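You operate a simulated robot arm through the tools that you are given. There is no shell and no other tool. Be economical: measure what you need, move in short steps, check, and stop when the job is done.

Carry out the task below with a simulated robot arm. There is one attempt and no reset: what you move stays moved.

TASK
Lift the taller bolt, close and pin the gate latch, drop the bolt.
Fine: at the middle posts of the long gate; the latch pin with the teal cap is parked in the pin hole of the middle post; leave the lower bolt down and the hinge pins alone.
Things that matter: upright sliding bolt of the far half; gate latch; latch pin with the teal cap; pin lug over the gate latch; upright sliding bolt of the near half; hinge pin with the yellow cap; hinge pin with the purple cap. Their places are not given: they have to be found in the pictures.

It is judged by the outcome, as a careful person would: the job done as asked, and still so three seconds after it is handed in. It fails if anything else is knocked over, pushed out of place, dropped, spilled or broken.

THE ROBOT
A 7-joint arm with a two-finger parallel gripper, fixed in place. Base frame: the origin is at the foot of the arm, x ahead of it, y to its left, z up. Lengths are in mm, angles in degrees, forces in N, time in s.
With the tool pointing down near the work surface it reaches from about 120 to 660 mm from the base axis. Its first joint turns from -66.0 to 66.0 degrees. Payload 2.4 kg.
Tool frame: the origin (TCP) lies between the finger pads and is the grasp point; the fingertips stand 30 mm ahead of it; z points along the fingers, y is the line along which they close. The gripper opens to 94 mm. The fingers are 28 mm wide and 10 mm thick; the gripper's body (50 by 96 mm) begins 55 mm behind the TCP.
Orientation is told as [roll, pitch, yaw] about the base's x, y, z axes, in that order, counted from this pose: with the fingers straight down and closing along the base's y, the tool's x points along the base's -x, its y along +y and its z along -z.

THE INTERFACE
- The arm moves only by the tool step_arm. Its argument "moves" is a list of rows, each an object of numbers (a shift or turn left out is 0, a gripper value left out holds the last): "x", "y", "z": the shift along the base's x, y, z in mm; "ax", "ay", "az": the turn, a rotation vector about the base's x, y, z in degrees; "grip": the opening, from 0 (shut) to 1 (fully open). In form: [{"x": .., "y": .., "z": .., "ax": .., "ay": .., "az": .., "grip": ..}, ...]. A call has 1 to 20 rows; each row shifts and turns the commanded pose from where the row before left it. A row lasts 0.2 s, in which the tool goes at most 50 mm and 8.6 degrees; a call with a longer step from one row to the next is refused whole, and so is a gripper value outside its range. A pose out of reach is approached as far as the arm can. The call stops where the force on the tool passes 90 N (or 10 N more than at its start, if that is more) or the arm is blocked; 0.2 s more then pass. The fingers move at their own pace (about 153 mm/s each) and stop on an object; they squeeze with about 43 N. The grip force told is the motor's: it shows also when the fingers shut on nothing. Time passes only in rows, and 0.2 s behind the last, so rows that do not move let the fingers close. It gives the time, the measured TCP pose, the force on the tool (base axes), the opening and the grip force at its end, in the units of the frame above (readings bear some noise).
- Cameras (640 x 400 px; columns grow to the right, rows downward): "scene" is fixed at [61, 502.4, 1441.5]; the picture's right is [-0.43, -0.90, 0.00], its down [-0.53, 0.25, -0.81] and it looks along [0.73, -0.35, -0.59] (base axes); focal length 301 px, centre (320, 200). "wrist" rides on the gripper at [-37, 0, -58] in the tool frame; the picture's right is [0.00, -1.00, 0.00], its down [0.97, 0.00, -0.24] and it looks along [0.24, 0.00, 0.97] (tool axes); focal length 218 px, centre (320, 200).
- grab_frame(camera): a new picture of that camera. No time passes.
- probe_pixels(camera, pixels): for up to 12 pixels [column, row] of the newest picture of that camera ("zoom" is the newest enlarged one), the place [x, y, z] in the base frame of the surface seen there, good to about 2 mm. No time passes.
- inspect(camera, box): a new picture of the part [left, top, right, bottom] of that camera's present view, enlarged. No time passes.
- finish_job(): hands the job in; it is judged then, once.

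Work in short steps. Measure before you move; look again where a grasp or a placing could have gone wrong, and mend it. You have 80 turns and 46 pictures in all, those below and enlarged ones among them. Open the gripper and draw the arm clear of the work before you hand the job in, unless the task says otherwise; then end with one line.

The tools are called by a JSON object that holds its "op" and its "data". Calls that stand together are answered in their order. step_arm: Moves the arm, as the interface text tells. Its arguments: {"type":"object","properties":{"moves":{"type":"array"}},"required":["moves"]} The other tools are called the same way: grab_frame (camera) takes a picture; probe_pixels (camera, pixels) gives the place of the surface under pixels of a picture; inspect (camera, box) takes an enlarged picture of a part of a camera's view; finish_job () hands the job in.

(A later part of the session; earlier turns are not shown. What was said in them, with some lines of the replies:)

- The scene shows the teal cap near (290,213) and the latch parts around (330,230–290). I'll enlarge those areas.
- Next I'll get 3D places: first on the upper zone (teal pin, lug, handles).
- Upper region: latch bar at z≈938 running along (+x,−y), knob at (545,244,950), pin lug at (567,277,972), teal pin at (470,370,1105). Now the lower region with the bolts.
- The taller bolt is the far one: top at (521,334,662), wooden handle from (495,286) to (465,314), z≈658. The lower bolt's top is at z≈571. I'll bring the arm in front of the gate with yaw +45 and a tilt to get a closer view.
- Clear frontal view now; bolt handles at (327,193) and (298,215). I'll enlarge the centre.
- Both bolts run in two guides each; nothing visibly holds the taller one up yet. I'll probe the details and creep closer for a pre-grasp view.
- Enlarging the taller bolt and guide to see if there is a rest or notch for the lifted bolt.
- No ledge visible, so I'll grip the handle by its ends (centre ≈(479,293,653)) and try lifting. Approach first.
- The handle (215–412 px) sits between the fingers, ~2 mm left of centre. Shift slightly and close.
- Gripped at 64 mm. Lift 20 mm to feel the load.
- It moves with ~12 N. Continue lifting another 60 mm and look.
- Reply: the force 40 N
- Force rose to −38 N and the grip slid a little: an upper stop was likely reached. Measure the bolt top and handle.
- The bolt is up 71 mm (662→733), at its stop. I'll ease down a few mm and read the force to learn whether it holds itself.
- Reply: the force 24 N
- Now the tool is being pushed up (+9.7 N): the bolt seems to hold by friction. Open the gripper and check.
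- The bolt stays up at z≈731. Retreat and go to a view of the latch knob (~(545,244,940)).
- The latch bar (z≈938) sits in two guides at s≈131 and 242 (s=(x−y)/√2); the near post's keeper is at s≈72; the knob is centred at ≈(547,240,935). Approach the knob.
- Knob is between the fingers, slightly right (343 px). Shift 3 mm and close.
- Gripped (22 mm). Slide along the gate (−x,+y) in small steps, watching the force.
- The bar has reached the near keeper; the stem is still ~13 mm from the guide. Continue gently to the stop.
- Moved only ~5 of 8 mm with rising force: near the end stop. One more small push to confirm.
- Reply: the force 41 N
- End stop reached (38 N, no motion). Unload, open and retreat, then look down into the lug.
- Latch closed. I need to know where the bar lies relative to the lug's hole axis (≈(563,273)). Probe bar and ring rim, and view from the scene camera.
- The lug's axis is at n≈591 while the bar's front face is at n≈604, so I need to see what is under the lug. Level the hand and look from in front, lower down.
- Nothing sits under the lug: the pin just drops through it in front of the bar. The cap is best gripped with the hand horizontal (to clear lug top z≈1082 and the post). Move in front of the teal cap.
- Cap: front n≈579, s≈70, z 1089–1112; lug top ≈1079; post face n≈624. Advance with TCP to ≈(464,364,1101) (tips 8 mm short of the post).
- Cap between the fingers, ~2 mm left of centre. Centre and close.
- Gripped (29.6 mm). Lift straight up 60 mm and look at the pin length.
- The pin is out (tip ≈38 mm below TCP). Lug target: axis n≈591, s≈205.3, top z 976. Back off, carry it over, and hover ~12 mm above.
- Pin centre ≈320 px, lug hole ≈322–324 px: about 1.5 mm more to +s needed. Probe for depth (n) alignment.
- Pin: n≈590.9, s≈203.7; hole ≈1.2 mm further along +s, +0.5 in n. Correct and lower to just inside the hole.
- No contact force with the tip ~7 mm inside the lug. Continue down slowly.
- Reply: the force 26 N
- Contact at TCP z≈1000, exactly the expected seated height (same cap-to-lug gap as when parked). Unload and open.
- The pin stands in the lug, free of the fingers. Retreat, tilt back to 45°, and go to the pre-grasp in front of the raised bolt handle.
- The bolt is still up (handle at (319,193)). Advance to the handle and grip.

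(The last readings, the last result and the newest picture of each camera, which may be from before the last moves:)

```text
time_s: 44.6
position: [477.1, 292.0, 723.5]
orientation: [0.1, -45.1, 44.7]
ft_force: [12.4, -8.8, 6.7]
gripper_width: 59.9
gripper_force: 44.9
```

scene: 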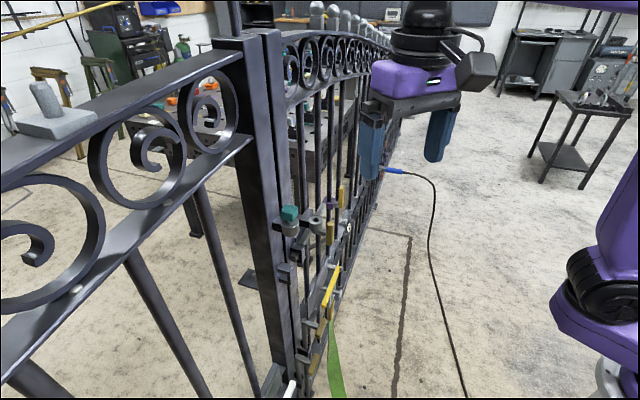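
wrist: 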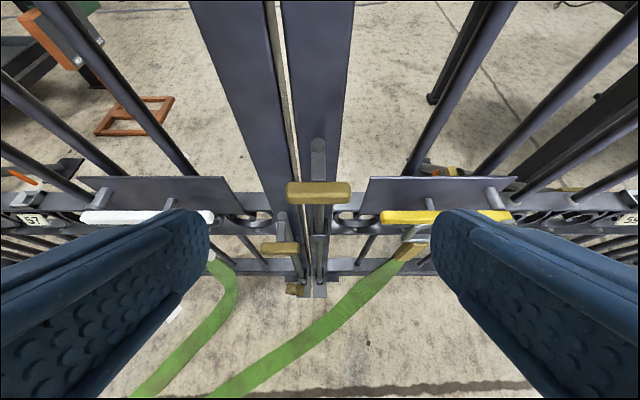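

Gripped. Lower the bolt in small steps.

{"op": "step_arm", "data": {"moves": [{"z": -6}, {"z": -6}, {"z": -6}, {"z": -6}, {"z": -6}, {}]}}

```text
time_s: 46.0
position: [477.7, 292.7, 691.1]
orientation: [0.1, -44.8, 44.8]
ft_force: [21.1, -7.8, -10.5]
gripper_width: 60.1
gripper_force: 44.3
```

{"op": "step_arm", "data": {"moves": [{"z": -6}, {"z": -6}, {"z": -6}, {"z": -6}, {"z": -6}, {"z": -6}, {}]}}

```text
time_s: 47.6
position: [476.7, 292.6, 655.5]
orientation: [0.1, -45.1, 45.0]
ft_force: [2.3, -13.0, 19.9]
gripper_width: 59.6
gripper_force: 44.9
```

{"op": "step_arm", "data": {"moves": [{"z": -3}, {"z": -3}, {}]}}

{"op": "grab_frame", "data": {"camera": "wrist"}}

{"op": "probe_pixels", "data": {"camera": "wrist", "pixels": [[319, 120], [319, 130], [319, 180], [320, 240], [300, 240], [340, 240]]}}

```text
time_s: 48.1
position: [477.1, 294.0, 654.9]
orientation: [-0.1, -45.5, 44.9]
ft_force: [-25.7, -19.7, 40.9]
gripper_width: 60.1
gripper_force: 44.8
stopped in row 2: the force on the tool passed its limit (the readings are from after the stop); the commanded pose is now the measured one
```

```text
4 pictures are left
```

wrist: 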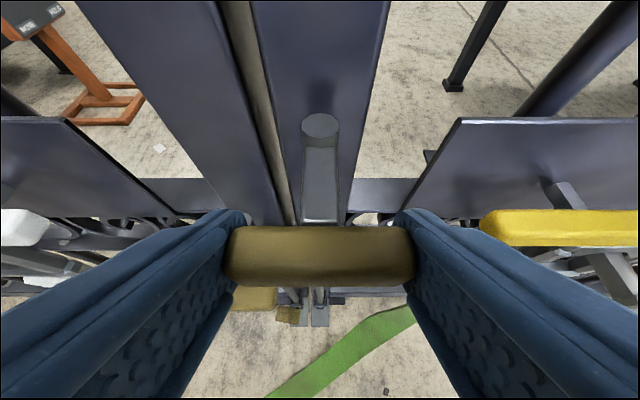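

```text
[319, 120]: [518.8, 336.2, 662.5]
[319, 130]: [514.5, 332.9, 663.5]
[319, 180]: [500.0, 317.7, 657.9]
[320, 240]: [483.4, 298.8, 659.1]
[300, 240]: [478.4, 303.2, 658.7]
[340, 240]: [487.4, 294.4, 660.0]
```

The bolt top is back at z≈662, its original fully-down height. Release, retreat and check everything.

{"op": "step_arm", "data": {"moves": [{"z": 1}, {"grip": 0.75}, {"grip": 1.0}, {}, {"x": -13, "y": -13, "z": 19}, {"x": -13, "y": -13, "z": 19}, {"x": -13, "y": -13, "z": 19}, {"x": -13, "y": -13, "z": 25}, {"x": -15, "y": -15, "z": 40}, {"x": -15, "y": -15, "z": 45}, {"x": -15, "y": -15, "z": 45}, {"x": -5, "y": -15, "z": 45}, {"z": 45}, {"z": 45}, {}]}}

{"op": "inspect", "data": {"camera": "scene", "box": [230, 190, 390, 300]}}

{"op": "grab_frame", "data": {"camera": "wrist"}}

```text
time_s: 51.3
position: [376.7, 181.5, 1001.8]
orientation: [0.1, -45.3, 44.9]
ft_force: [0.1, -0.7, 0.8]
gripper_width: 93.9
gripper_force: 0.0
```

```text
3.64 times, centred on (310, 245) of scene
```

zoom: 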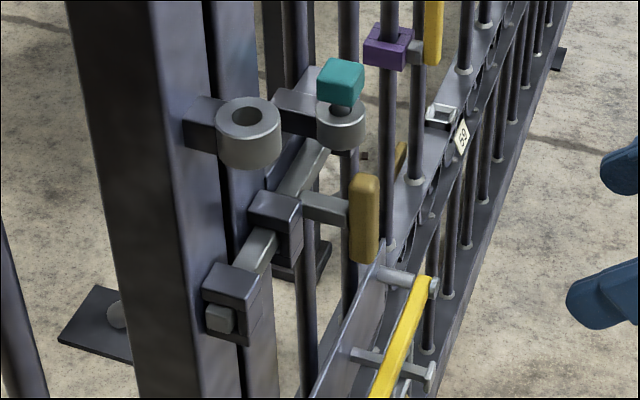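

```text
2 pictures are left
```

wrist: 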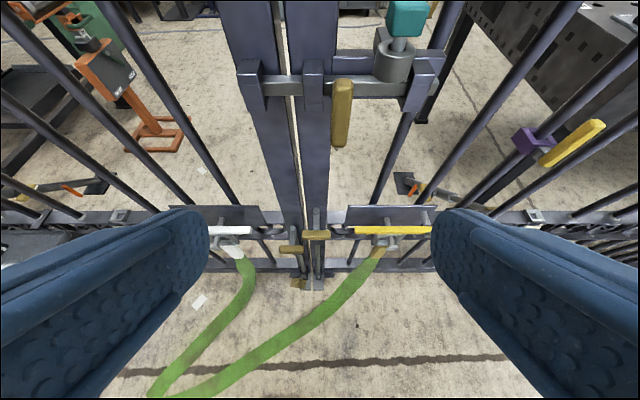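

The latch is through the keeper and the teal-capped pin is in the lug over it. One last check of both bolt heights.

{"op": "probe_pixels", "data": {"camera": "wrist", "pixels": [[316, 235], [310, 235], [291, 249], [405, 20], [258, 80]]}}

```text
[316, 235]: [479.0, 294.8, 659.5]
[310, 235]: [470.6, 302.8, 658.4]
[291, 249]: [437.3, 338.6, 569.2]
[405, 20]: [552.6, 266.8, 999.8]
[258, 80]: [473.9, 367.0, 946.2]
```

Both bolts are at their original heights (659 and 569), the latch is closed and the pin is seated. Handing in.

{"op": "finish_job", "data": {}}

```text
The job is handed in.
```

The job is done and handed in: I lifted the taller bolt, closed the gate latch fully into the keeper, put the teal-capped pin in the lug over the latch, and dropped the bolt back to its original height. The lower bolt is still down, I left the hinge pins alone, and the arm is clear with the gripper open.
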